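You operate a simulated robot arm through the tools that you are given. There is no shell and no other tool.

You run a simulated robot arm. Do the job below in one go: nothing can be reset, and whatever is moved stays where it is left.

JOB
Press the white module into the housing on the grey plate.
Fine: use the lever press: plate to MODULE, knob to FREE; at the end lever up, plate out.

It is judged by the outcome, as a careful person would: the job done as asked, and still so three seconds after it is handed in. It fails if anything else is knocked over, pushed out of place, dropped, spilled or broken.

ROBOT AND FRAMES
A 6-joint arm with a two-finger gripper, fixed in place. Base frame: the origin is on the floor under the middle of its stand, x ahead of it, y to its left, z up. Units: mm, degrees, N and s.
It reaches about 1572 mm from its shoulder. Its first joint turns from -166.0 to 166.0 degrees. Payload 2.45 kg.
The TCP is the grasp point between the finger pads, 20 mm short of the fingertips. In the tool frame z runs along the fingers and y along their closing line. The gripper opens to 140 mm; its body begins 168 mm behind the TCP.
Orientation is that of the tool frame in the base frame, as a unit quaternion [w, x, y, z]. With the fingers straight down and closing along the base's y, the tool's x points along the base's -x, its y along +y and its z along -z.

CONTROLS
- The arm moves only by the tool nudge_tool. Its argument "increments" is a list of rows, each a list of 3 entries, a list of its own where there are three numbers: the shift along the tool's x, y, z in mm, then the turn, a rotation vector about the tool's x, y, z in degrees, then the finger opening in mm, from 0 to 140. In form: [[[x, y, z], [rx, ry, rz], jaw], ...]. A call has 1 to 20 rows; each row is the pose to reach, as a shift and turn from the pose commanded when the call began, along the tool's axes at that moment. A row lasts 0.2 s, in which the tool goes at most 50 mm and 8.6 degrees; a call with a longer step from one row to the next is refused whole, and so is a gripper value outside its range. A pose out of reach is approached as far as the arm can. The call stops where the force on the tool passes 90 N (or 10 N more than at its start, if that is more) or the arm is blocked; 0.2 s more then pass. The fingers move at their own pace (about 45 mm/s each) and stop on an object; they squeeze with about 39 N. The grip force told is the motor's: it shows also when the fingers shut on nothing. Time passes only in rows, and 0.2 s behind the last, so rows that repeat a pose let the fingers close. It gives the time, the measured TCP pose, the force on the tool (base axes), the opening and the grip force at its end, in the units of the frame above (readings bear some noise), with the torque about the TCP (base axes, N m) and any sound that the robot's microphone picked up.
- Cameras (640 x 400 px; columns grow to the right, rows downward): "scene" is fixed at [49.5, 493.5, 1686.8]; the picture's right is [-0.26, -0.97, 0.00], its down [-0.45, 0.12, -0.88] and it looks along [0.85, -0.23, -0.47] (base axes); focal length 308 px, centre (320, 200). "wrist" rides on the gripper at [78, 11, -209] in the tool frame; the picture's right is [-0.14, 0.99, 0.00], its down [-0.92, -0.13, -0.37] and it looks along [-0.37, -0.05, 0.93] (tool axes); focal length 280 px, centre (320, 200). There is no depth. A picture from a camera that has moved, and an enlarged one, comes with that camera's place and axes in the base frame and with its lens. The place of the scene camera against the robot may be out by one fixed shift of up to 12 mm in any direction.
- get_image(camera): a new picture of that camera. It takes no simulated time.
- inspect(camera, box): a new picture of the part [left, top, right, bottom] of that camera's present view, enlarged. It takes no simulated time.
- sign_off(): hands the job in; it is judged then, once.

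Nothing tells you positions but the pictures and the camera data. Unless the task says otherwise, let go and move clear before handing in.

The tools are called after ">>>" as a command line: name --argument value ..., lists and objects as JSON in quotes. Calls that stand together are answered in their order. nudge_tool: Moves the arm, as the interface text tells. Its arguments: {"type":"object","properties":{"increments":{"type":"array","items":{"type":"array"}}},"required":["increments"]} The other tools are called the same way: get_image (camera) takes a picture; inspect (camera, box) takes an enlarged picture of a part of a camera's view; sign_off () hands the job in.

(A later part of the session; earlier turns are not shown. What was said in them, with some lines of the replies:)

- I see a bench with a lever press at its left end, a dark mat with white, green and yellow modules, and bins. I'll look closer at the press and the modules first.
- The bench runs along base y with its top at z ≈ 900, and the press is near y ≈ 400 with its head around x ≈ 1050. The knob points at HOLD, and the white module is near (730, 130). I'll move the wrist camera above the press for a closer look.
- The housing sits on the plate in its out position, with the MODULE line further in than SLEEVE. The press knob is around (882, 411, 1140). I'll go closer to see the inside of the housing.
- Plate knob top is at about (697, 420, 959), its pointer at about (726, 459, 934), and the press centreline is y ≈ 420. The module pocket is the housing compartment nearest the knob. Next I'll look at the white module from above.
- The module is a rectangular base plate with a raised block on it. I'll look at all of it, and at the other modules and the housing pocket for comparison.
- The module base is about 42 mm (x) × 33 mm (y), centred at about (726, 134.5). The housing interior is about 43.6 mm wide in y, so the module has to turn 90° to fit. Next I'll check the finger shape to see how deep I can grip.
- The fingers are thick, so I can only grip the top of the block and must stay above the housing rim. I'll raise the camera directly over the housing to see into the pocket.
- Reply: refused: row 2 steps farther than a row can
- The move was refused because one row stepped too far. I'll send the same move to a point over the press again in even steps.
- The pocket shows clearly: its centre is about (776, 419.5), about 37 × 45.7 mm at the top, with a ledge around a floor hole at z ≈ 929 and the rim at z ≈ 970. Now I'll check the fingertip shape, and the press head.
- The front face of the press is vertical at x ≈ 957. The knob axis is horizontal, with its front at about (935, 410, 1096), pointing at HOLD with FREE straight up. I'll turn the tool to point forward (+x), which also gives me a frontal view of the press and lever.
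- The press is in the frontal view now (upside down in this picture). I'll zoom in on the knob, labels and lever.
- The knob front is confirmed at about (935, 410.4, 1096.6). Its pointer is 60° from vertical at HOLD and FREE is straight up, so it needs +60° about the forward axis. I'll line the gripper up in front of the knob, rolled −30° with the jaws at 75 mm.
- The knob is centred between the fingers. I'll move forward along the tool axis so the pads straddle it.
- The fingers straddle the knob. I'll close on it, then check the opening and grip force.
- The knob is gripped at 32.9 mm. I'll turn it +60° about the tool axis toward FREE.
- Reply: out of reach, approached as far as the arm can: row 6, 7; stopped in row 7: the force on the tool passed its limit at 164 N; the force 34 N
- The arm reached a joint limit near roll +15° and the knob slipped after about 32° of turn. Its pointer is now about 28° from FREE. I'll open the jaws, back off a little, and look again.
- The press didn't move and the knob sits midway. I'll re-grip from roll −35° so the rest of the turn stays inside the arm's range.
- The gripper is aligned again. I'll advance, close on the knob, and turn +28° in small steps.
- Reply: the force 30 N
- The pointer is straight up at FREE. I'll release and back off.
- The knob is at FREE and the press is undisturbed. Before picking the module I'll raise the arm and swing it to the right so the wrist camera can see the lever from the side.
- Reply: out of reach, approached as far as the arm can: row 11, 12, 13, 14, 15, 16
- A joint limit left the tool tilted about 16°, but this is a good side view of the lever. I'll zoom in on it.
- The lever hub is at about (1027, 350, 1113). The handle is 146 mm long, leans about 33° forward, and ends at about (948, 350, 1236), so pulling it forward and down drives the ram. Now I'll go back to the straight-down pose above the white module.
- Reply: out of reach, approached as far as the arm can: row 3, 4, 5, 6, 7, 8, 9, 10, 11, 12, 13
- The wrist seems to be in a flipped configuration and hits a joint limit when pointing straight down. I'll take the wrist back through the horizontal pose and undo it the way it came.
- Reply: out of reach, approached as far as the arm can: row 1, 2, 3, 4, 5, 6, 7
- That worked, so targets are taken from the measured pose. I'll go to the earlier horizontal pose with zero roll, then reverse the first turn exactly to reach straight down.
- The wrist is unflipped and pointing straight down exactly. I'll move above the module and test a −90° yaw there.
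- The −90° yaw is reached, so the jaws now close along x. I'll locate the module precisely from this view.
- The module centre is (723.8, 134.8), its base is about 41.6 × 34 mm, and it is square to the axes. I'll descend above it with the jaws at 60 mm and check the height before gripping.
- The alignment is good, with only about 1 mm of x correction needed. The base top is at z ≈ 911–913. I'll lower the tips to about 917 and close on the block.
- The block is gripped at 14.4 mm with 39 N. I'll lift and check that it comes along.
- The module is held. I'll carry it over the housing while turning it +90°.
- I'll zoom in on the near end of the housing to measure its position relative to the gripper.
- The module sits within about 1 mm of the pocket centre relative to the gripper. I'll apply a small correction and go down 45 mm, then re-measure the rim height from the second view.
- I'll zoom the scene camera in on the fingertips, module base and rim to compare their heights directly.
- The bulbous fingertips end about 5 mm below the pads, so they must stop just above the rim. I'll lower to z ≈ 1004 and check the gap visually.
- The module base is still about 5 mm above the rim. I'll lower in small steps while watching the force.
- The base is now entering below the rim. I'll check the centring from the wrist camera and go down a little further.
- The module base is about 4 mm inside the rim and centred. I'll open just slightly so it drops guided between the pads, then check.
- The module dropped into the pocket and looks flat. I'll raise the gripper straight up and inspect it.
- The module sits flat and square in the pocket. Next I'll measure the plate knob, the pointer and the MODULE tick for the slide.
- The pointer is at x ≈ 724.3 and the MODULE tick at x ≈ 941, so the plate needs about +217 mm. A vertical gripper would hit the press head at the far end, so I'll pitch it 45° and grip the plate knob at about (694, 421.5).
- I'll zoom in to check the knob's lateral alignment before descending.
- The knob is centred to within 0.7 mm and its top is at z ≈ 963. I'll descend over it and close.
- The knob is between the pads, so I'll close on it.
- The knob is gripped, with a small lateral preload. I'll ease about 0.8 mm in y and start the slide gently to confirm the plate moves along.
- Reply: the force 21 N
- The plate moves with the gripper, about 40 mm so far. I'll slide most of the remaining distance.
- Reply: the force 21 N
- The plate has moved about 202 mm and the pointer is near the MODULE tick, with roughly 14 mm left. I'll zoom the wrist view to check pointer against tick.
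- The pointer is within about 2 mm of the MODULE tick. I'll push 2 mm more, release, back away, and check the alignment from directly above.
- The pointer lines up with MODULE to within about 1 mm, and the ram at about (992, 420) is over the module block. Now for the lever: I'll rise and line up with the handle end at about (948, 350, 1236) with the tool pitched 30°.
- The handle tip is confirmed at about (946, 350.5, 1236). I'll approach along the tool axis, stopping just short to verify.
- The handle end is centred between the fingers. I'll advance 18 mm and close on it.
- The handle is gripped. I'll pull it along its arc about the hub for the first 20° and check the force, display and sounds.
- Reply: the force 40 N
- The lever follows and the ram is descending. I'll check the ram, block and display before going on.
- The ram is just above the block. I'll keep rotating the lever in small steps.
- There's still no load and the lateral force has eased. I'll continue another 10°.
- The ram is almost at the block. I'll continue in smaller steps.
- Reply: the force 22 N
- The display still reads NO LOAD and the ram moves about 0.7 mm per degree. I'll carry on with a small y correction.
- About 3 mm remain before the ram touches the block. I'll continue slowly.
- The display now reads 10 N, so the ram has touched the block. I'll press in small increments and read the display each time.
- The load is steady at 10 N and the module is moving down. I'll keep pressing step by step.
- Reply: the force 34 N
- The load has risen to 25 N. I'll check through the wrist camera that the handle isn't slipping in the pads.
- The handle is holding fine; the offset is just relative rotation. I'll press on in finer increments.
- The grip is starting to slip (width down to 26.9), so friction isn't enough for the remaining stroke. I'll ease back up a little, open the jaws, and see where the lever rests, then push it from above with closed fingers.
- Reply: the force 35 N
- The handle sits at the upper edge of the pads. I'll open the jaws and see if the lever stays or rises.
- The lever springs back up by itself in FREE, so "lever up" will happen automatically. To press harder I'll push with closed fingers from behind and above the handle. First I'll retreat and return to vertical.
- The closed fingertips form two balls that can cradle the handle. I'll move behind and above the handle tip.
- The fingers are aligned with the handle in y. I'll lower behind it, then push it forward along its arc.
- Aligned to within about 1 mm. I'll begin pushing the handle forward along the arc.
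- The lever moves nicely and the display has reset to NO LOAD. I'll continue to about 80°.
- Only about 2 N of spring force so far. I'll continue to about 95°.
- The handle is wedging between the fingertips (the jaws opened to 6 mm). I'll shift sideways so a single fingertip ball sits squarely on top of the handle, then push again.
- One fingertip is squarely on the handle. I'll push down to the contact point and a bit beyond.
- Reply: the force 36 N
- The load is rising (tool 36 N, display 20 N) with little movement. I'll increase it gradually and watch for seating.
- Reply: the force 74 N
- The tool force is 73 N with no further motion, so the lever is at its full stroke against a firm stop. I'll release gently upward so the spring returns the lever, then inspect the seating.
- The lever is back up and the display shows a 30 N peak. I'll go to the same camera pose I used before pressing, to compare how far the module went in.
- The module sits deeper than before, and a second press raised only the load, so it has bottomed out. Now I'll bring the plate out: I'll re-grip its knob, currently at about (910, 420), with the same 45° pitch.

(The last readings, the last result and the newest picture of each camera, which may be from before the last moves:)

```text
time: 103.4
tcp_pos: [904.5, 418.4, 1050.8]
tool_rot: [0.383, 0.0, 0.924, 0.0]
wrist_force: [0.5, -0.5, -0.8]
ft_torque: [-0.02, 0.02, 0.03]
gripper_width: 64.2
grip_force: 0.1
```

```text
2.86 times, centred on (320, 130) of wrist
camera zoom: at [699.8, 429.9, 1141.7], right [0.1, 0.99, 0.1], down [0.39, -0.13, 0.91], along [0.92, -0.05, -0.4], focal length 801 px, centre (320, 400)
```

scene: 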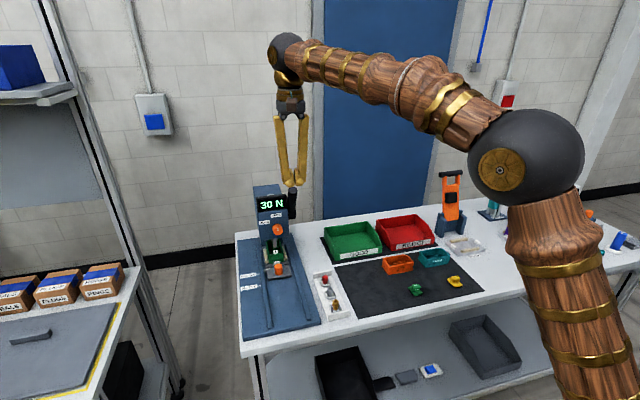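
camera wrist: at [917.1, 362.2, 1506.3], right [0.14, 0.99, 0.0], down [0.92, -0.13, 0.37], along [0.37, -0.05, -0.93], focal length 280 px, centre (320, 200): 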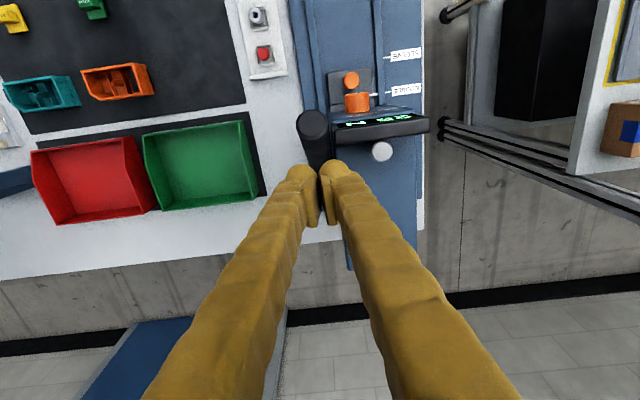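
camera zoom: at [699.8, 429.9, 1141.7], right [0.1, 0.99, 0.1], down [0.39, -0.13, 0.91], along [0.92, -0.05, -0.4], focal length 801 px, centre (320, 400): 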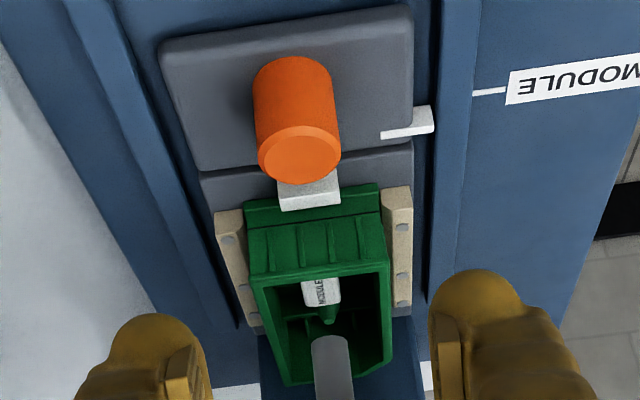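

The knob is about 2 mm to +y of the gripper centre. I'll correct for that while descending, then close on it.

>>> nudge_tool --increments '[[[20, 0.9, 20], [0, 0, 0], 64], [[40, 1.8, 40], [0, 0, 0], 64], [[59.5, 1.8, 59.5], [0, 0, 0], 64], [[59.5, 1.8, 59.5], [0, 0, 0], 64], [[59.5, 1.8, 59.5], [0, 0, 0], 45], [[59.5, 1.8, 59.5], [0, 0, 0], 20], [[59.5, 1.8, 59.5], [0, 0, 0], 20], [[59.5, 1.8, 59.5], [0, 0, 0], 20]]'

>>> inspect --camera "wrist" --box '[250, 110, 390, 230]'

```text
time: 105.2
tcp_pos: [903.2, 421.1, 968.2]
tool_rot: [0.383, -0.001, 0.924, 0.0]
wrist_force: [-0.3, -13.8, -0.2]
ft_torque: [-0.1, 0.01, -0.12]
gripper_width: 29.1
grip_force: 6.7
```

```text
3.33 times, centred on (320, 170) of wrist
camera zoom: at [699.4, 432.2, 1058.7], right [0.1, 0.99, 0.1], down [0.39, -0.13, 0.91], along [0.92, -0.05, -0.4], focal length 935 px, centre (320, 300)
```

zoom: 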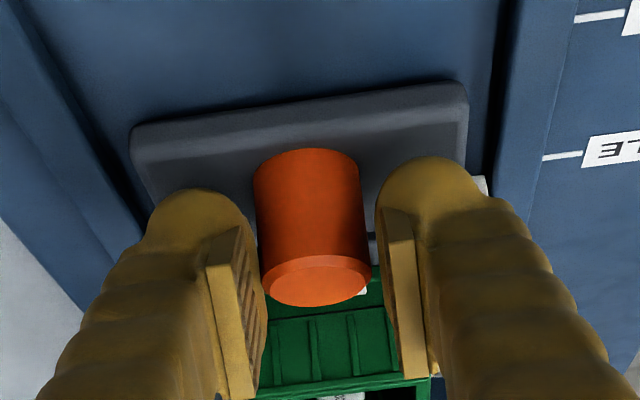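

>>> nudge_tool --increments '[[[0, -0.8, 0], [0, 0, 0], 20], [[0, -1.2, 0], [0, 0, 0], 20], [[0, -1.2, 0], [0, 0, 0], 20]]'

```text
time: 106.0
tcp_pos: [903.5, 420.4, 968.2]
tool_rot: [0.382, -0.001, 0.924, 0.0]
wrist_force: [-1.1, -11.6, -4.2]
ft_torque: [0.01, 0.04, -0.14]
gripper_width: 28.0
grip_force: 6.3
```

>>> nudge_tool --increments '[[[0, -0.3, 0], [0, 0, 0], 15], [[0, -0.3, 0], [0, 0, 0], 15], [[0, -0.3, 0], [0, 0, 0], 15]]'

>>> inspect --camera "wrist" --box '[250, 110, 390, 230]'

```text
time: 106.8
tcp_pos: [903.3, 419.3, 968.5]
tool_rot: [0.382, 0.0, 0.924, -0.001]
wrist_force: [-8.2, -10.4, 0.7]
ft_torque: [-0.04, 0.04, -0.1]
gripper_width: 26.7
grip_force: 45.1
```

```text
3.33 times, centred on (320, 170) of wrist
camera zoom: at [699.6, 430.8, 1059.7], right [0.1, 0.99, 0.1], down [0.39, -0.13, 0.91], along [0.92, -0.05, -0.4], focal length 935 px, centre (320, 300)
```

zoom: 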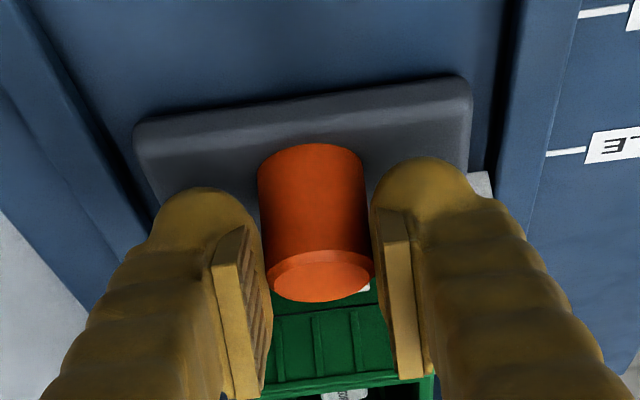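

It's gripped firmly. I'll pull the plate back out along −x.

>>> nudge_tool --increments '[[[3, 0, -3], [0, 0, 0], 15], [[8, 0, -8], [0, 0, 0], 15], [[16, 0, -16], [0, 0, 0], 15], [[24, 0, -24], [0, 0, 0], 15], [[32, 0, -32], [0, 0, 0], 15], [[40, 0, -40], [0, 0, 0], 15], [[48, 0, -48], [0, 0, 0], 15], [[56, 0, -56], [0, 0, 0], 15], [[64, 0, -64], [0, 0, 0], 15], [[72, 0, -72], [0, 0, 0], 15], [[80, 0, -80], [0, 0, 0], 15], [[88, 0, -88], [0, 0, 0], 15], [[96, 0, -96], [0, 0, 0], 15], [[104, 0, -104], [0, 0, 0], 15], [[112, 0, -112], [0, 0, 0], 15], [[120, 0, -120], [0, 0, 0], 15], [[127, 0, -127], [0, 0, 0], 15], [[130, 0, -130], [0, 0, 0], 15], [[130, 0, -130], [0, 0, 0], 15]]'

>>> get_image --camera "wrist"

>>> inspect --camera "scene" --box '[235, 180, 345, 340]'

```text
time: 110.8
tcp_pos: [717.7, 419.4, 969.1]
tool_rot: [0.382, -0.001, 0.924, 0.0]
wrist_force: [0.1, -12.0, -8.8]
ft_torque: [-0.01, 0.08, -0.15]
gripper_width: 26.6
grip_force: 45.0
```

```text
taken
camera wrist: at [514.8, 430.8, 1059.8], right [0.1, 0.99, 0.1], down [0.39, -0.13, 0.91], along [0.92, -0.05, -0.4], focal length 280 px, centre (320, 200)
```

wrist: 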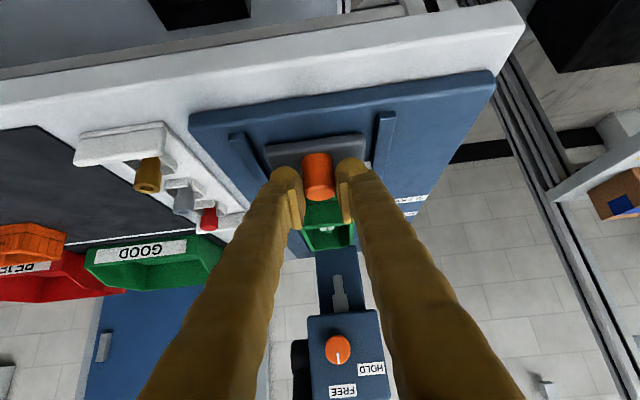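

```text
2.50 times, centred on (290, 260) of scene
camera zoom: at [49.5, 493.5, 1686.8], right [-0.26, -0.97, 0.0], down [-0.45, 0.12, -0.88], along [0.85, -0.23, -0.47], focal length 770 px, centre (395, 50)
```

zoom: 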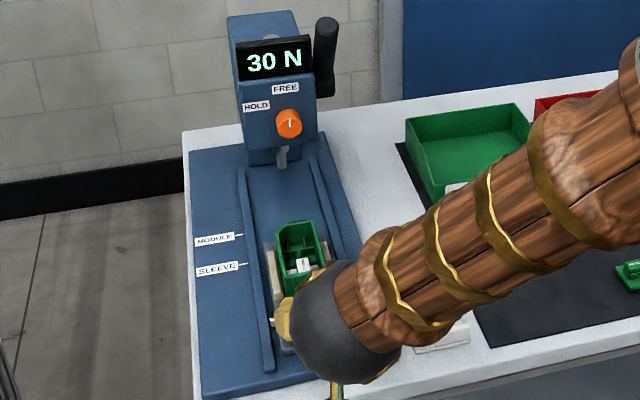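

The plate is mostly out. I'll pull the last ~32 mm back to its original position.

>>> nudge_tool --increments '[[[5, 0, -5], [0, 0, 0], 15], [[11, 0, -11], [0, 0, 0], 15], [[17, 0, -17], [0, 0, 0], 15], [[21, 0, -21], [0, 0, 0], 15], [[23, 0, -23], [0, 0, 0], 15], [[23, 0, -23], [0, 0, 0], 15]]'

>>> inspect --camera "wrist" --box '[230, 90, 410, 230]'

>>> inspect --camera "scene" --box '[235, 250, 345, 340]'

```text
time: 112.2
tcp_pos: [686.7, 418.5, 968.5]
tool_rot: [0.384, -0.001, 0.923, 0.001]
wrist_force: [-3.9, 0.2, 7.6]
ft_torque: [-0.01, -0.11, 0.0]
gripper_width: 26.7
grip_force: 44.6
```

```text
2.86 times, centred on (320, 160) of wrist
camera zoom: at [483.1, 430.6, 1059.6], right [0.1, 0.99, 0.1], down [0.39, -0.13, 0.91], along [0.92, -0.05, -0.4], focal length 801 px, centre (320, 314)
```

zoom: 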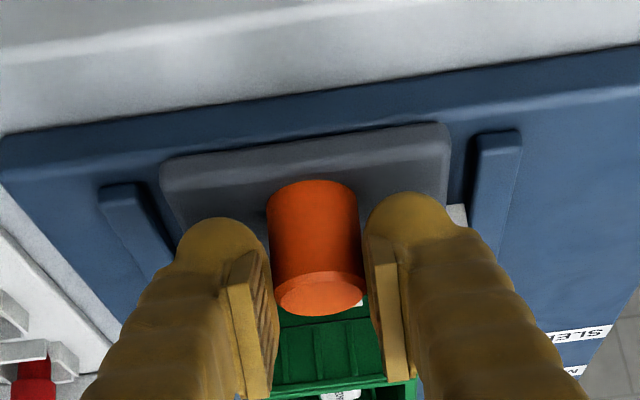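

```text
4.44 times, centred on (290, 295) of scene
camera zoom: at [49.5, 493.5, 1686.8], right [-0.26, -0.97, 0.0], down [-0.45, 0.12, -0.88], along [0.85, -0.23, -0.47], focal length 1369 px, centre (453, -222)
```

zoom: 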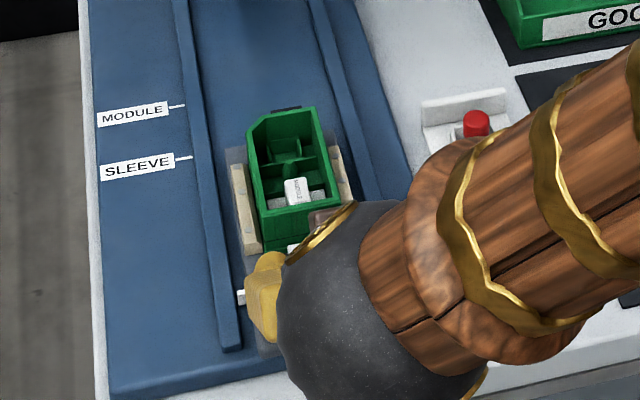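

The plate is back out. I'll release, rise, and take the same overhead picture as before pressing to verify the seating depth.

>>> nudge_tool --increments '[[[0, 0, 0], [0, 0, 0], 45], [[0, 0, 0], [0, 0, 0], 64], [[0, 0, 0], [0, 0, 0], 64], [[-25, 0, -25], [0, 0, 0], 64], [[-55, 0, -55], [0, 0, 0], 64], [[-60, 0, -60], [0, 0, 0], 80]]'

>>> nudge_tool --increments '[[[-18, 0, 1.6], [0, 7.5, 0], 100], [[-37, 0, 3.3], [0, 15, 0], 120], [[-56, 0, 5], [0, 22.5, 0], 140], [[-75, 0, 6.6], [0, 30, 0], 140], [[-94, 0, 8.3], [0, 37.5, 0], 140], [[-112.6, -0.3, 9.9], [0, 45, 0], 140], [[-112.6, -0.3, 9.9], [0, 45, 0], 140]]'

>>> inspect --camera "wrist" --box '[270, 110, 370, 210]'

>>> inspect --camera "scene" --box '[265, 265, 310, 310]'

```text
time: 113.6
tcp_pos: [687.1, 418.6, 1052.8]
tool_rot: [0.383, -0.001, 0.924, 0.0]
wrist_force: [0.0, -0.1, 0.5]
ft_torque: [0.0, 0.01, -0.01]
gripper_width: 79.8
grip_force: 0.1
```

```text
time: 115.2
tcp_pos: [774.3, 420.5, 1125.5]
tool_rot: [0.0, -0.001, 1.0, 0.0]
wrist_force: [-0.6, -0.3, 0.2]
ft_torque: [0.0, -0.01, 0.01]
gripper_width: 139.9
grip_force: 0.0
```

```text
4.00 times, centred on (320, 160) of wrist
camera zoom: at [695.3, 431.5, 1334.5], right [0.14, 0.99, 0.0], down [0.92, -0.13, 0.37], along [0.36, -0.05, -0.93], focal length 1122 px, centre (320, 360)
```

zoom: 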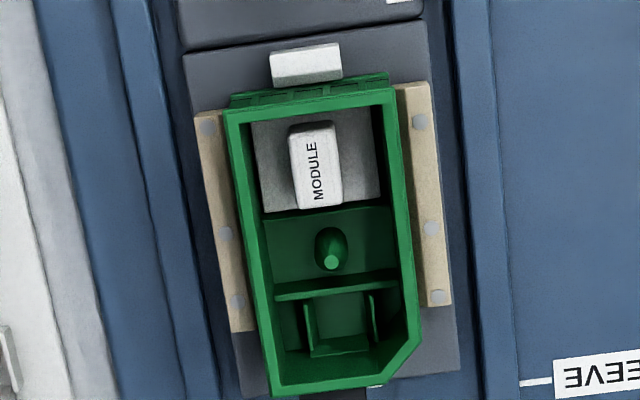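

```text
8.89 times, centred on (288, 288) of scene
camera zoom: at [49.5, 493.5, 1686.8], right [-0.26, -0.97, 0.0], down [-0.45, 0.12, -0.88], along [0.85, -0.23, -0.47], focal length 2738 px, centre (609, -578)
```

zoom: 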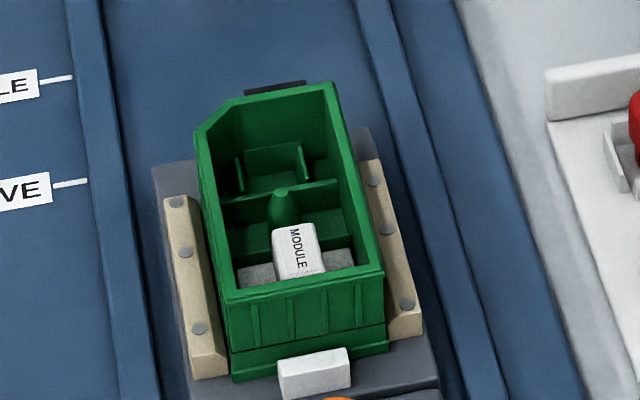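

In the same view the module now sits about 4–5 mm deeper. I'll measure its final depth against the housing ledge from the camera poses I used when the pocket was empty.

>>> nudge_tool --increments '[[[0, 0, 18], [0, 0, 0], 140], [[0, 0, 35], [0, 0, 0], 140], [[0, 0, 35], [0, 0, 0], 140]]'

>>> inspect --camera "wrist" --box '[285, 125, 355, 175]'

>>> inspect --camera "wrist" --box '[290, 120, 350, 180]'

>>> nudge_tool --increments '[[[-11, -1.6, -38], [0, 0, 0], 140], [[-22, -3.2, -76], [0, 0, 0], 140], [[-33, -4.8, -114], [0, 0, 0], 140], [[-44, -6.4, -152], [0, 0, 0], 140], [[-55, -8, -190], [0, 0, 0], 140], [[-66, -9.6, -228], [0, 0, 0], 140], [[-77, -11.1, -260.4], [0, 0, 0], 140], [[-77, -11.1, -260.4], [0, 0, 0], 140]]'

>>> inspect --camera "wrist" --box '[300, 65, 350, 105]'

>>> inspect --camera "wrist" --box '[280, 60, 370, 130]'

```text
time: 116.0
tcp_pos: [774.4, 420.1, 1091.7]
tool_rot: [0.0, 0.0, 1.0, 0.0]
wrist_force: [0.1, 0.7, 0.1]
ft_torque: [0.01, 0.03, -0.01]
gripper_width: 140.1
grip_force: 0.1
```

```text
8.00 times, centred on (320, 150) of wrist
camera zoom: at [695.6, 430.6, 1299.4], right [0.14, 0.99, 0.0], down [0.92, -0.13, 0.37], along [0.37, -0.05, -0.93], focal length 2243 px, centre (320, 600)
```

zoom: 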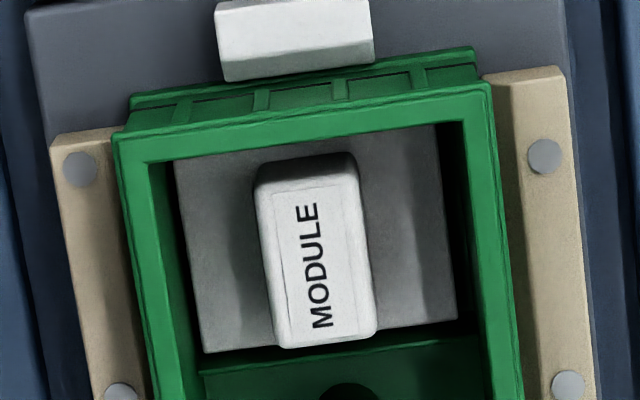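

```text
6.67 times, centred on (320, 150) of wrist
camera zoom: at [695.6, 430.6, 1299.4], right [0.14, 0.99, 0.0], down [0.92, -0.13, 0.37], along [0.37, -0.05, -0.93], focal length 1869 px, centre (320, 533)
```

zoom: 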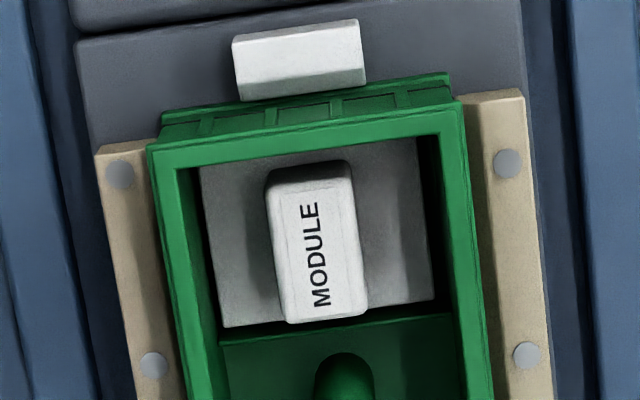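

```text
time: 117.8
tcp_pos: [850.8, 408.3, 1352.1]
tool_rot: [0.0, 0.0, 1.0, 0.0]
wrist_force: [0.1, -0.3, -0.2]
ft_torque: [0.01, 0.02, -0.01]
gripper_width: 140.0
grip_force: 0.0
```

```text
10.00 times, centred on (325, 85) of wrist
camera zoom: at [771.3, 419.2, 1559.5], right [0.14, 0.99, 0.0], down [0.92, -0.13, 0.37], along [0.36, -0.05, -0.93], focal length 2804 px, centre (270, 1350)
```

zoom: 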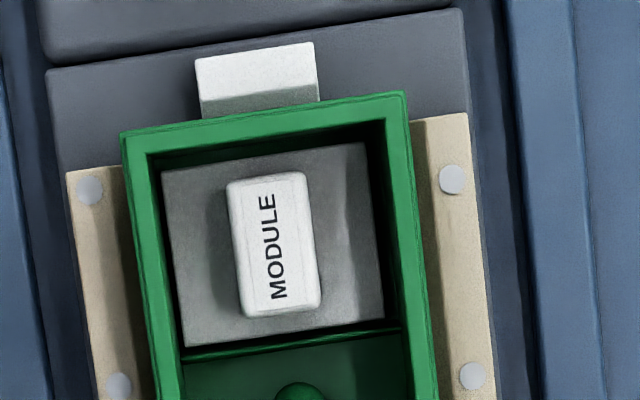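

```text
5.71 times, centred on (325, 95) of wrist
camera zoom: at [771.3, 419.2, 1559.5], right [0.14, 0.99, 0.0], down [0.92, -0.13, 0.37], along [0.36, -0.05, -0.93], focal length 1602 px, centre (291, 800)
```

zoom: 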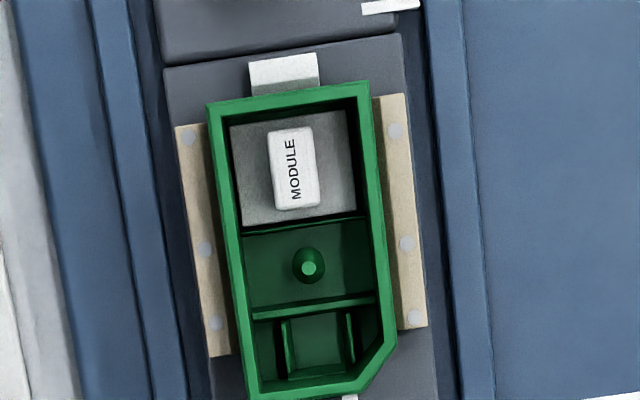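

>>> inspect --camera "scene" --box '[273, 272, 305, 304]'

>>> inspect --camera "wrist" --box '[306, 68, 346, 108]'

>>> inspect --camera "scene" --box '[405, 280, 430, 300]'

>>> inspect --camera "scene" --box '[380, 250, 420, 280]'

```text
12.50 times, centred on (289, 288) of scene
camera zoom: at [49.5, 493.5, 1686.8], right [-0.26, -0.97, 0.0], down [-0.45, 0.12, -0.88], along [0.85, -0.23, -0.47], focal length 3850 px, centre (708, -900)
```

zoom: 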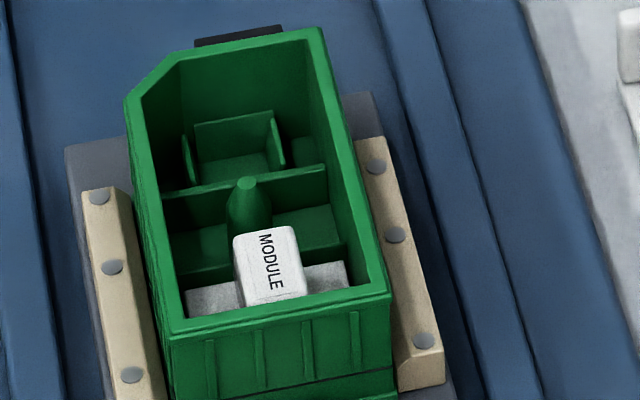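

```text
10.00 times, centred on (326, 88) of wrist
camera zoom: at [771.3, 419.2, 1559.5], right [0.14, 0.99, 0.0], down [0.92, -0.13, 0.37], along [0.36, -0.05, -0.93], focal length 2804 px, centre (260, 1320)
```

zoom: 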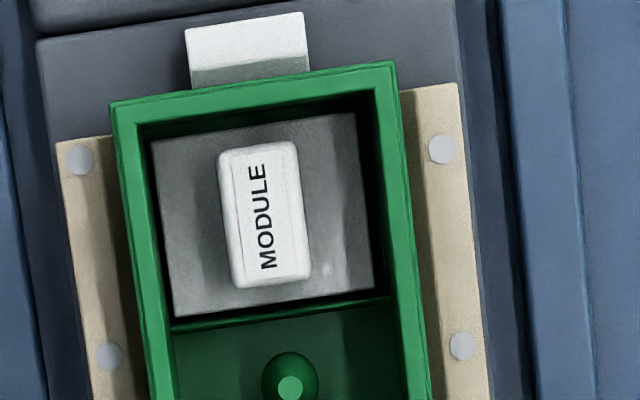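

```text
16.00 times, centred on (418, 290) of scene
camera zoom: at [49.5, 493.5, 1686.8], right [-0.26, -0.97, 0.0], down [-0.45, 0.12, -0.88], along [0.85, -0.23, -0.47], focal length 4928 px, centre (-1240, -1240)
```

zoom: 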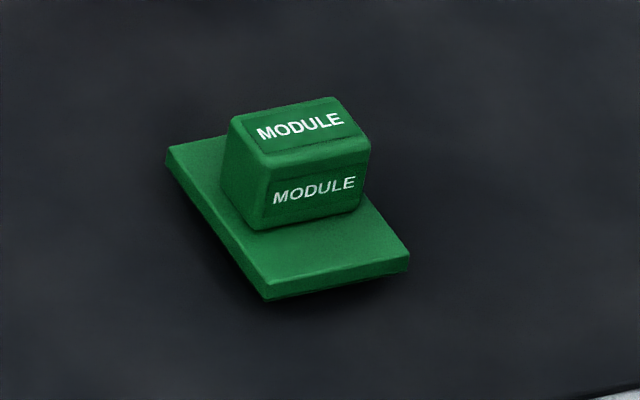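

```text
13.33 times, centred on (400, 265) of scene
camera zoom: at [49.5, 493.5, 1686.8], right [-0.26, -0.97, 0.0], down [-0.45, 0.12, -0.88], along [0.85, -0.23, -0.47], focal length 4107 px, centre (-747, -667)
```

zoom: 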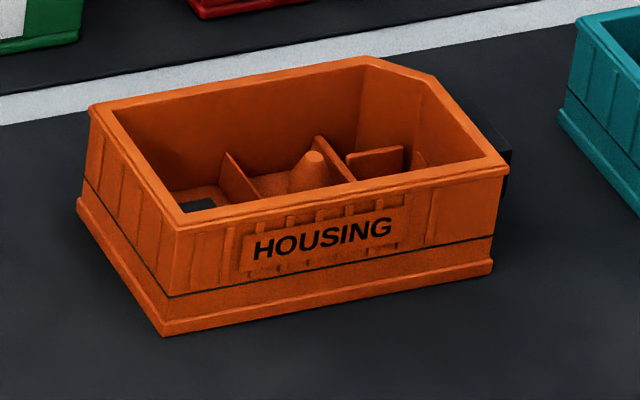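

I want to be sure of the seating depth, so I'll take high-zoom pictures from two well-separated camera positions. First, from here.

>>> inspect --camera "wrist" --box '[310, 74, 340, 94]'

>>> inspect --camera "wrist" --box '[310, 88, 340, 108]'

>>> nudge_tool --increments '[[[42, 0, 0], [0, 0, 0], 140], [[84, 0, 0], [0, 0, 0], 140], [[126, 0, 0], [0, 0, 0], 140], [[168, 0, 0], [0, 0, 0], 140], [[210, 0, 0], [0, 0, 0], 140], [[250, 0, 0], [0, 0, 0], 140], [[250, 0, 0], [0, 0, 0], 140]]'

>>> get_image --camera "wrist"

```text
16.00 times, centred on (325, 84) of wrist
camera zoom: at [771.3, 419.2, 1559.5], right [0.14, 0.99, 0.0], down [0.92, -0.13, 0.37], along [0.36, -0.05, -0.93], focal length 4486 px, centre (240, 2056)
```

zoom: 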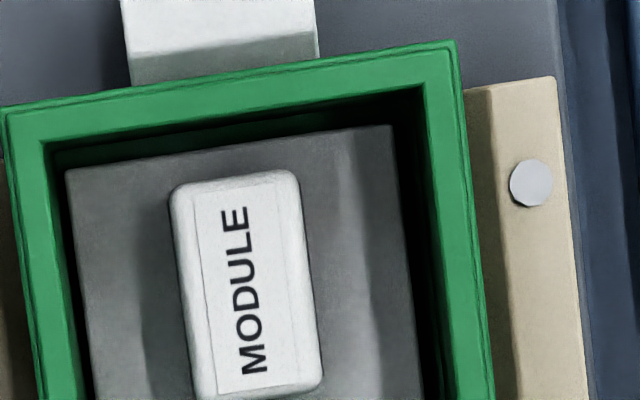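

```text
16.00 times, centred on (325, 98) of wrist
camera zoom: at [771.3, 419.2, 1559.5], right [0.14, 0.99, 0.0], down [0.92, -0.13, 0.37], along [0.36, -0.05, -0.93], focal length 4486 px, centre (240, 1832)
```

zoom: 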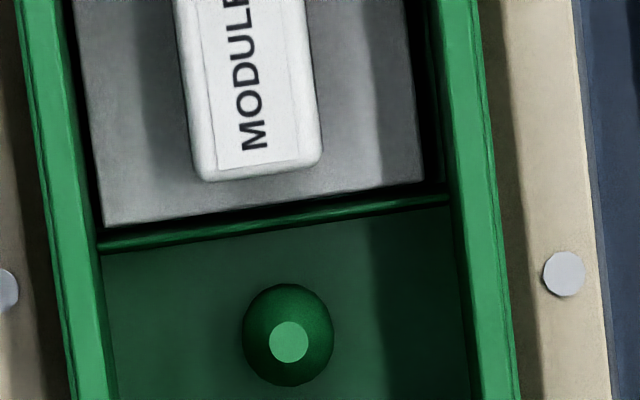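

```text
time: 119.4
tcp_pos: [599.7, 409.2, 1350.1]
tool_rot: [0.0, 0.0, 1.0, -0.001]
wrist_force: [-0.4, 0.5, 0.5]
ft_torque: [-0.01, -0.04, -0.01]
gripper_width: 140.1
grip_force: 0.1
```

```text
taken
camera wrist: at [520.6, 419.5, 1557.7], right [0.14, 0.99, 0.0], down [0.92, -0.13, 0.37], along [0.37, -0.05, -0.93], focal length 280 px, centre (320, 200)
```

wrist: 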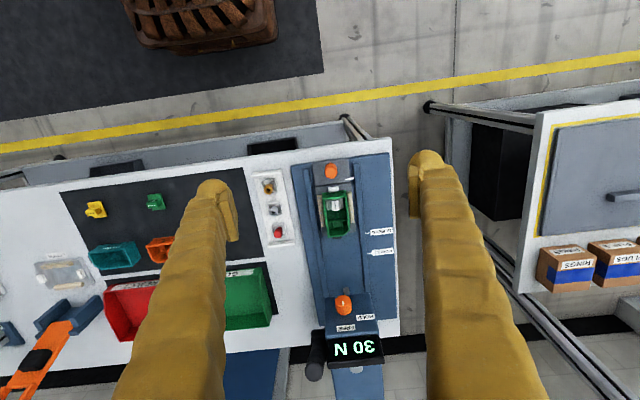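

>>> inspect --camera "wrist" --box '[322, 184, 352, 204]'

>>> inspect --camera "wrist" --box '[322, 192, 352, 212]'

```text
16.00 times, centred on (337, 194) of wrist
camera zoom: at [520.6, 419.5, 1557.7], right [0.14, 0.99, 0.0], down [0.92, -0.13, 0.37], along [0.37, -0.05, -0.93], focal length 4486 px, centre (48, 296)
```

zoom: 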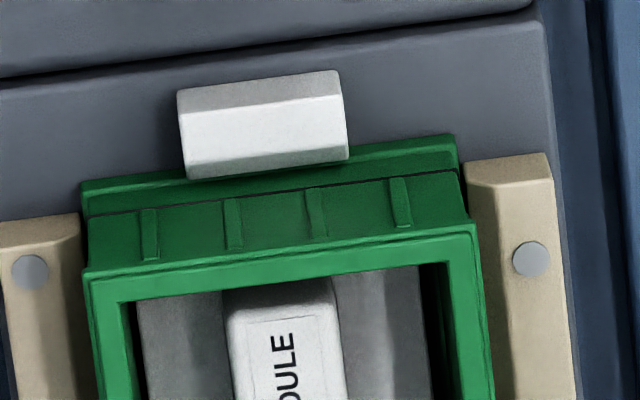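

```text
16.00 times, centred on (337, 202) of wrist
camera zoom: at [520.6, 419.5, 1557.7], right [0.14, 0.99, 0.0], down [0.92, -0.13, 0.37], along [0.37, -0.05, -0.93], focal length 4486 px, centre (48, 168)
```

zoom: 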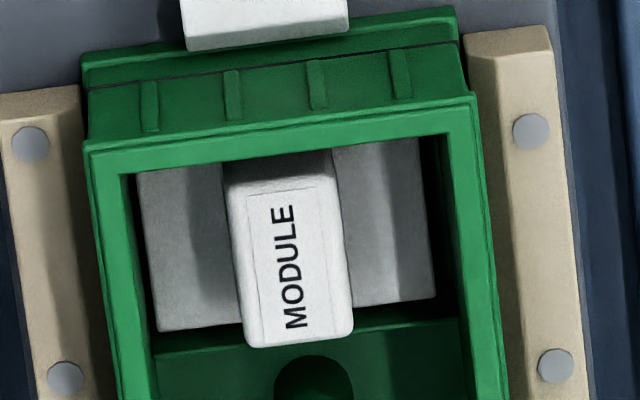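

The green housing measurement is precise: the module base top is 27.6 ± 0.8 mm below the rim. The empty orange housing has the same shape, so I'll measure its ledge depth the same way as a reference.

>>> nudge_tool --increments '[[[-8.4, -44.6, 0], [0, 0, 0], 140], [[-16.9, -89.2, 0], [0, 0, 0], 140], [[-25.3, -133.8, 0], [0, 0, 0], 140], [[-33.8, -178.4, 0], [0, 0, 0], 140], [[-42.2, -223, 0], [0, 0, 0], 140], [[-50.7, -267.6, 0], [0, 0, 0], 140], [[-59.1, -312.2, 0], [0, 0, 0], 140], [[-67.6, -356.8, 0], [0, 0, 0], 140], [[-76, -401, 0], [0, 0, 0], 140], [[-76, -401, 0], [0, 0, 0], 140]]'

>>> get_image --camera "wrist"

```text
time: 121.6
tcp_pos: [675.8, 8.6, 1352.7]
tool_rot: [-0.001, 0.0, 1.0, 0.0]
wrist_force: [0.3, 0.6, -0.3]
ft_torque: [0.01, 0.04, -0.04]
gripper_width: 140.1
grip_force: 0.0
```

```text
taken
camera wrist: at [597.6, 18.8, 1560.9], right [0.14, 0.99, 0.0], down [0.92, -0.13, 0.37], along [0.37, -0.05, -0.93], focal length 280 px, centre (320, 200)
```

wrist: 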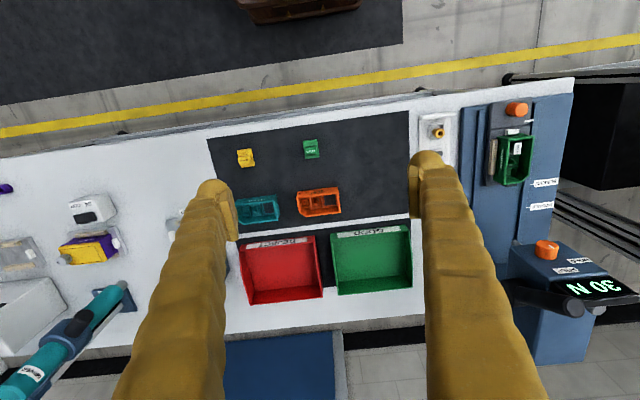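

>>> inspect --camera "wrist" --box '[314, 188, 344, 218]'

>>> inspect --camera "wrist" --box '[322, 190, 346, 214]'

>>> nudge_tool --increments '[[[-42, 0, 0], [0, 0, 0], 140], [[-84, 0, 0], [0, 0, 0], 140], [[-126, 0, 0], [0, 0, 0], 140], [[-168, 0, 0], [0, 0, 0], 140], [[-210, 0, 0], [0, 0, 0], 140], [[-250, 0, 0], [0, 0, 0], 140], [[-250, 0, 0], [0, 0, 0], 140]]'

>>> get_image --camera "wrist"

```text
13.33 times, centred on (329, 203) of wrist
camera zoom: at [597.6, 18.8, 1560.9], right [0.14, 0.99, 0.0], down [0.92, -0.13, 0.37], along [0.37, -0.05, -0.93], focal length 3738 px, centre (200, 160)
```

zoom: 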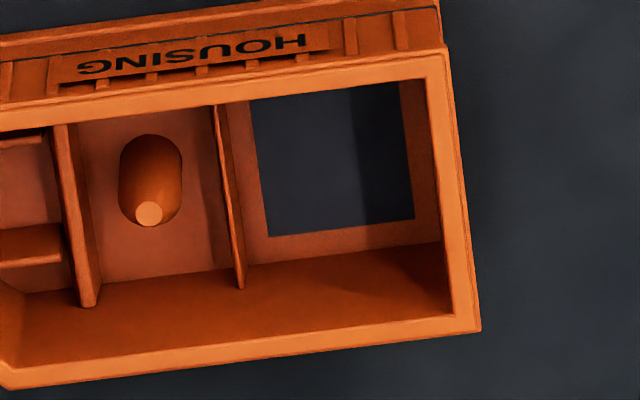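

```text
16.00 times, centred on (334, 202) of wrist
camera zoom: at [597.6, 18.8, 1560.9], right [0.14, 0.99, 0.0], down [0.92, -0.13, 0.37], along [0.37, -0.05, -0.93], focal length 4486 px, centre (96, 168)
```

zoom: 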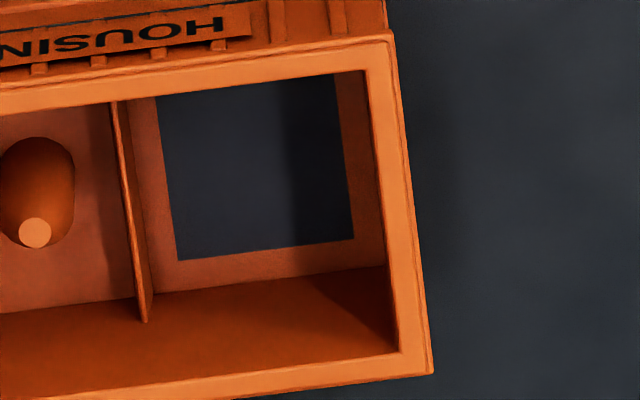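

```text
time: 123.2
tcp_pos: [927.0, 7.9, 1352.3]
tool_rot: [0.0, 0.0, 1.0, 0.0]
wrist_force: [-0.1, 0.4, 0.5]
ft_torque: [-0.02, -0.01, 0.0]
gripper_width: 140.5
grip_force: 0.0
```

```text
taken
camera wrist: at [848.2, 18.9, 1560.8], right [0.14, 0.99, 0.0], down [0.92, -0.13, 0.37], along [0.37, -0.05, -0.93], focal length 280 px, centre (320, 200)
```

wrist: 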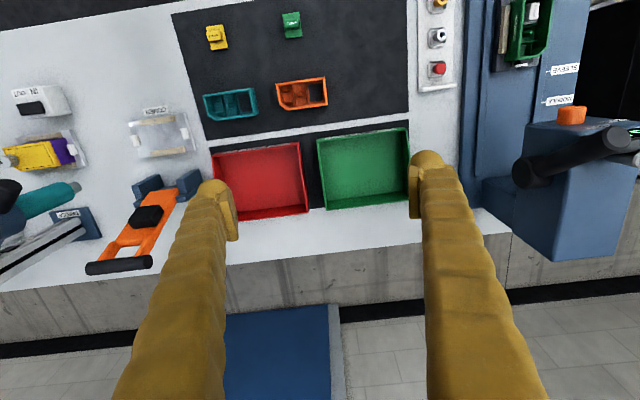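

>>> inspect --camera "wrist" --box '[302, 76, 332, 96]'

>>> inspect --camera "wrist" --box '[302, 88, 332, 108]'

```text
16.00 times, centred on (317, 86) of wrist
camera zoom: at [848.2, 18.9, 1560.8], right [0.14, 0.99, 0.0], down [0.92, -0.13, 0.37], along [0.37, -0.05, -0.93], focal length 4486 px, centre (368, 2024)
```

zoom: 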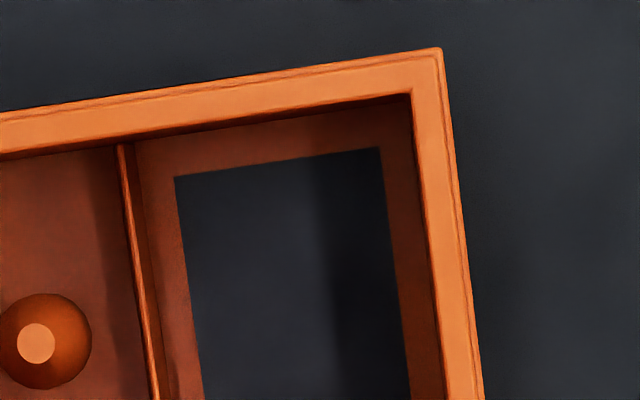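

```text
16.00 times, centred on (317, 98) of wrist
camera zoom: at [848.2, 18.9, 1560.8], right [0.14, 0.99, 0.0], down [0.92, -0.13, 0.37], along [0.37, -0.05, -0.93], focal length 4486 px, centre (368, 1832)
```

zoom: 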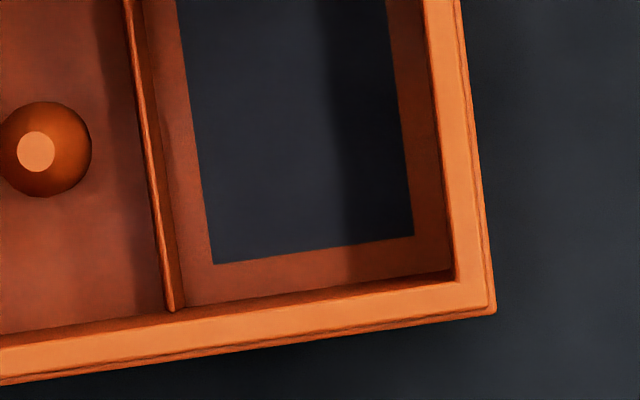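

>>> inspect --camera "scene" --box '[408, 286, 424, 298]'

>>> inspect --camera "scene" --box '[448, 273, 464, 285]'

```text
16.00 times, centred on (416, 292) of scene
camera zoom: at [49.5, 493.5, 1686.8], right [-0.26, -0.97, 0.0], down [-0.45, 0.12, -0.88], along [0.85, -0.23, -0.47], focal length 4928 px, centre (-1216, -1272)
```

zoom: 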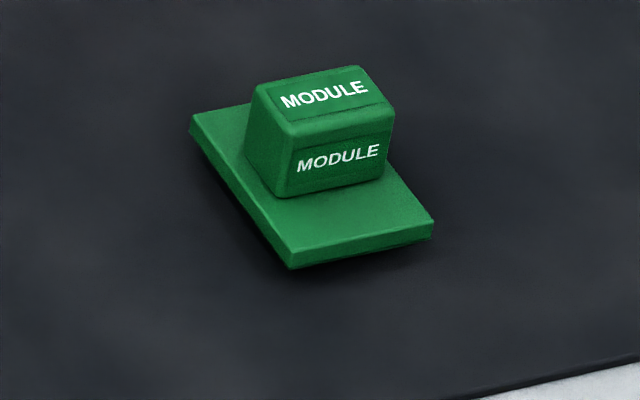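

```text
16.00 times, centred on (456, 279) of scene
camera zoom: at [49.5, 493.5, 1686.8], right [-0.26, -0.97, 0.0], down [-0.45, 0.12, -0.88], along [0.85, -0.23, -0.47], focal length 4928 px, centre (-1856, -1064)
```

zoom: 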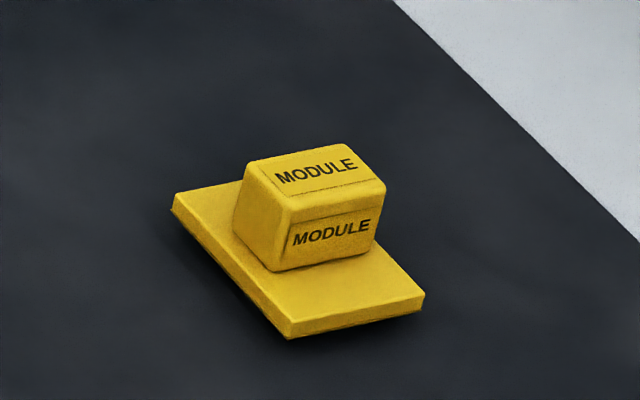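

I'll look closely at the module in the scene view, comparing the base edge with the divider top right behind it.

>>> inspect --camera "scene" --box '[275, 280, 307, 300]'

>>> inspect --camera "scene" --box '[380, 255, 412, 275]'

```text
16.00 times, centred on (291, 290) of scene
camera zoom: at [49.5, 493.5, 1686.8], right [-0.26, -0.97, 0.0], down [-0.45, 0.12, -0.88], along [0.85, -0.23, -0.47], focal length 4928 px, centre (784, -1240)
```

zoom: 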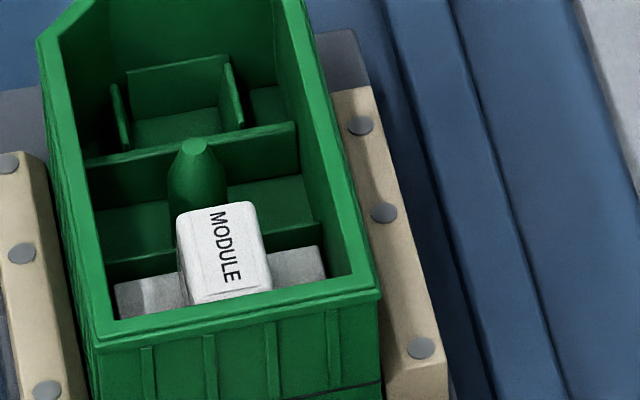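

```text
16.00 times, centred on (396, 265) of scene
camera zoom: at [49.5, 493.5, 1686.8], right [-0.26, -0.97, 0.0], down [-0.45, 0.12, -0.88], along [0.85, -0.23, -0.47], focal length 4928 px, centre (-896, -840)
```

zoom: 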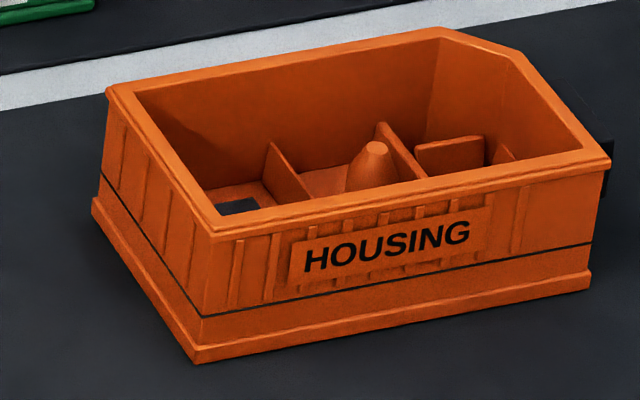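

The measurements suggest the module could still be 1–3 mm above the ledge. I'll check the true base height using the spare green module on the mat from the same two camera positions, without touching it.

>>> inspect --camera "wrist" --box '[276, 10, 306, 30]'

>>> inspect --camera "wrist" --box '[276, 22, 306, 42]'

>>> inspect --camera "wrist" --box '[160, 3, 190, 23]'

>>> nudge_tool --increments '[[[42, 0, 0], [0, 0, 0], 140], [[84, 0, 0], [0, 0, 0], 140], [[126, 0, 0], [0, 0, 0], 140], [[168, 0, 0], [0, 0, 0], 140], [[210, 0, 0], [0, 0, 0], 140], [[250, 0, 0], [0, 0, 0], 140], [[250, 0, 0], [0, 0, 0], 140]]'

>>> inspect --camera "wrist" --box '[296, 138, 326, 158]'

>>> inspect --camera "wrist" --box '[192, 130, 222, 150]'

```text
16.00 times, centred on (291, 20) of wrist
camera zoom: at [848.2, 18.9, 1560.8], right [0.14, 0.99, 0.0], down [0.92, -0.13, 0.37], along [0.37, -0.05, -0.93], focal length 4486 px, centre (784, 3080)
```

zoom: 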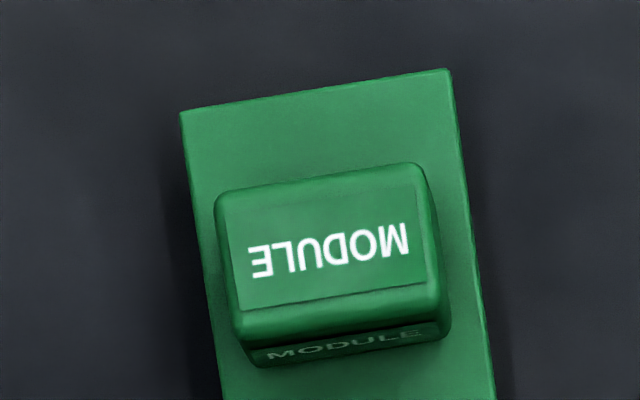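

```text
16.00 times, centred on (291, 32) of wrist
camera zoom: at [848.2, 18.9, 1560.8], right [0.14, 0.99, 0.0], down [0.92, -0.13, 0.37], along [0.37, -0.05, -0.93], focal length 4486 px, centre (784, 2888)
```

zoom: 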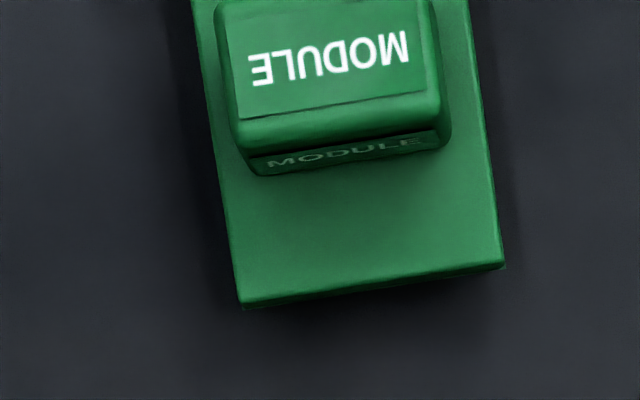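

```text
16.00 times, centred on (175, 13) of wrist
camera zoom: at [848.2, 18.9, 1560.8], right [0.14, 0.99, 0.0], down [0.92, -0.13, 0.37], along [0.37, -0.05, -0.93], focal length 4486 px, centre (2640, 3192)
```

zoom: 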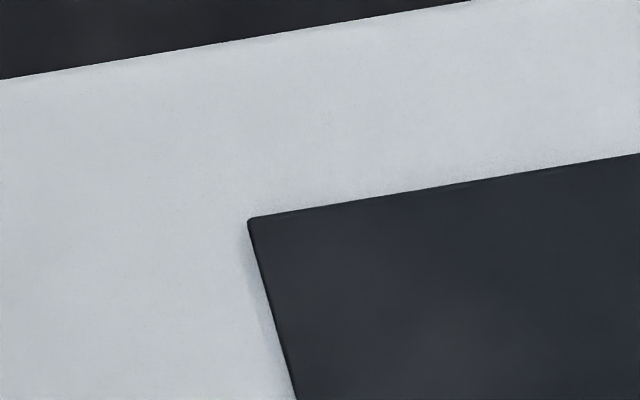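

```text
time: 124.8
tcp_pos: [674.9, 6.6, 1352.3]
tool_rot: [0.0, 0.0, 1.0, 0.0]
wrist_force: [-0.6, -0.8, -0.7]
ft_torque: [0.03, 0.02, -0.07]
gripper_width: 139.8
grip_force: 0.2
```

```text
16.00 times, centred on (311, 148) of wrist
camera zoom: at [596.2, 17.9, 1560.4], right [0.14, 0.99, 0.0], down [0.92, -0.13, 0.37], along [0.37, -0.05, -0.93], focal length 4486 px, centre (464, 1032)
```

zoom: 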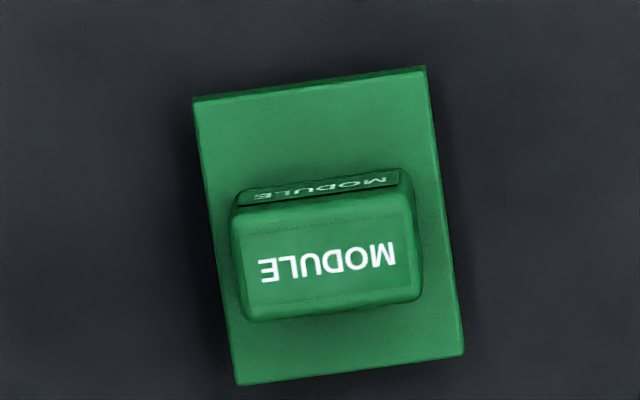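

```text
16.00 times, centred on (207, 140) of wrist
camera zoom: at [596.2, 17.9, 1560.4], right [0.14, 0.99, 0.0], down [0.92, -0.13, 0.37], along [0.37, -0.05, -0.93], focal length 4486 px, centre (2128, 1160)
```

zoom: 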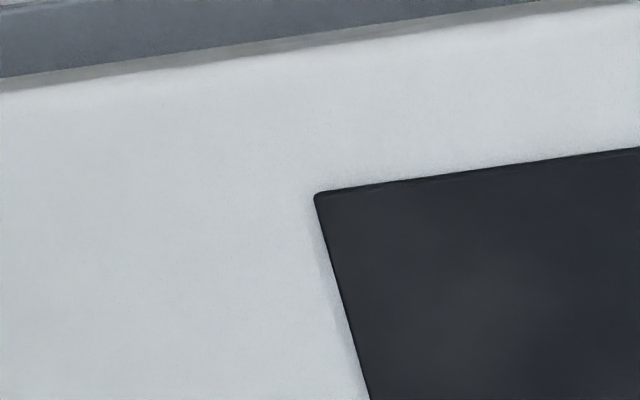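

The comparison explains it. On the mat the module's base top sits about 11 mm above its support, the same as it did in the pocket before pressing. It is now about 5 mm lower and resisted 30 N without moving, so it is pressed home. I'll do a final check of the whole bench.

>>> get_image --camera "scene"

>>> inspect --camera "scene" --box '[230, 170, 350, 350]'

>>> inspect --camera "scene" --box '[260, 260, 350, 340]'

>>> inspect --camera "scene" --box '[310, 170, 640, 340]'

```text
taken
```

scene: 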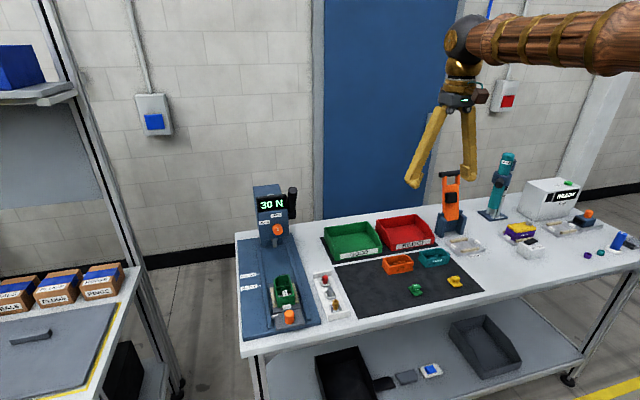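

```text
2.22 times, centred on (290, 260) of scene
camera zoom: at [49.5, 493.5, 1686.8], right [-0.26, -0.97, 0.0], down [-0.45, 0.12, -0.88], along [0.85, -0.23, -0.47], focal length 684 px, centre (387, 67)
```

zoom: 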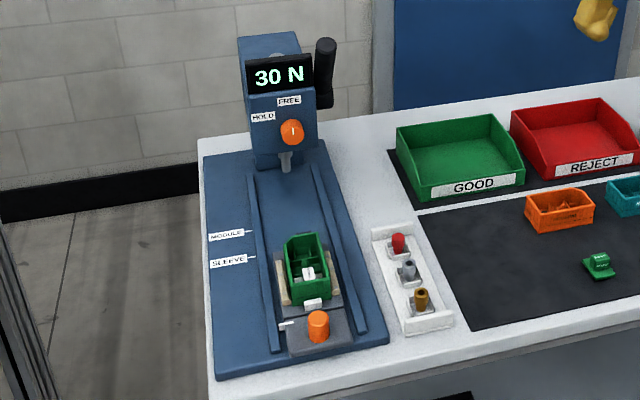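

```text
5.00 times, centred on (305, 300) of scene
camera zoom: at [49.5, 493.5, 1686.8], right [-0.26, -0.97, 0.0], down [-0.45, 0.12, -0.88], along [0.85, -0.23, -0.47], focal length 1540 px, centre (395, -300)
```

zoom: 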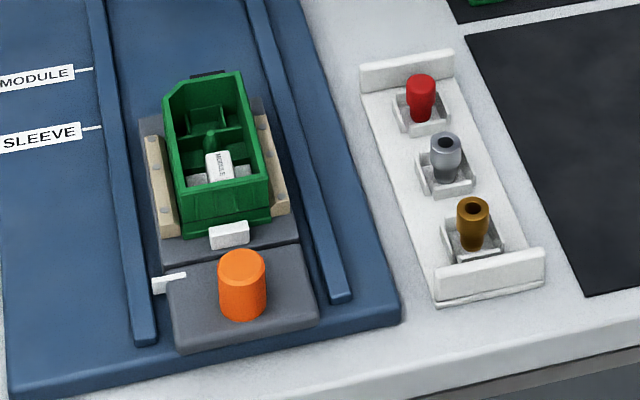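

```text
1.94 times, centred on (475, 255) of scene
camera zoom: at [49.5, 493.5, 1686.8], right [-0.26, -0.97, 0.0], down [-0.45, 0.12, -0.88], along [0.85, -0.23, -0.47], focal length 597 px, centre (19, 93)
```

zoom: 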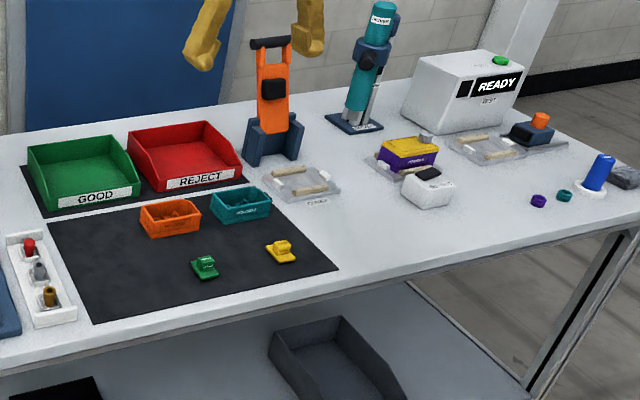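

The job is done as far as I can verify, so I'm handing in. The white module is pressed into the green housing, about 5 mm deeper than when placed. A second press only raised the load, to 30 N, without moving it.

The lever is up, the plate is back in its original out position, and the knob is at FREE. Nothing else on the bench appears to have moved, and the gripper is empty and clear.

>>> sign_off

```text
The job is handed in.
```

The white module is pressed into the green housing and I've handed the job in; I haven't been told the verdict.

- **Module:** it sits level in the pocket, about 5 mm deeper than when I dropped it in. A second full lever stroke raised the load to 30 N without moving it any further, so I take it as fully seated. I couldn't confirm that to better than about 1–2 mm from the camera measurements, and no seating click was picked up.
- **Press:** the knob is at FREE, and the lever is up because it springs back on its own. The plate is back where it started after being set at MODULE to within about 1 mm.
- **Problems along the way:**
    - The arm hit a joint limit on the first knob turn and the force reached 164 N; I re-gripped and finished the turn.
    - My grip on the lever slipped near the end of the first press, so I finished by pushing the handle down with a closed fingertip.
- **Bench:** the final pictures show nothing else moved. The gripper is empty and clear.
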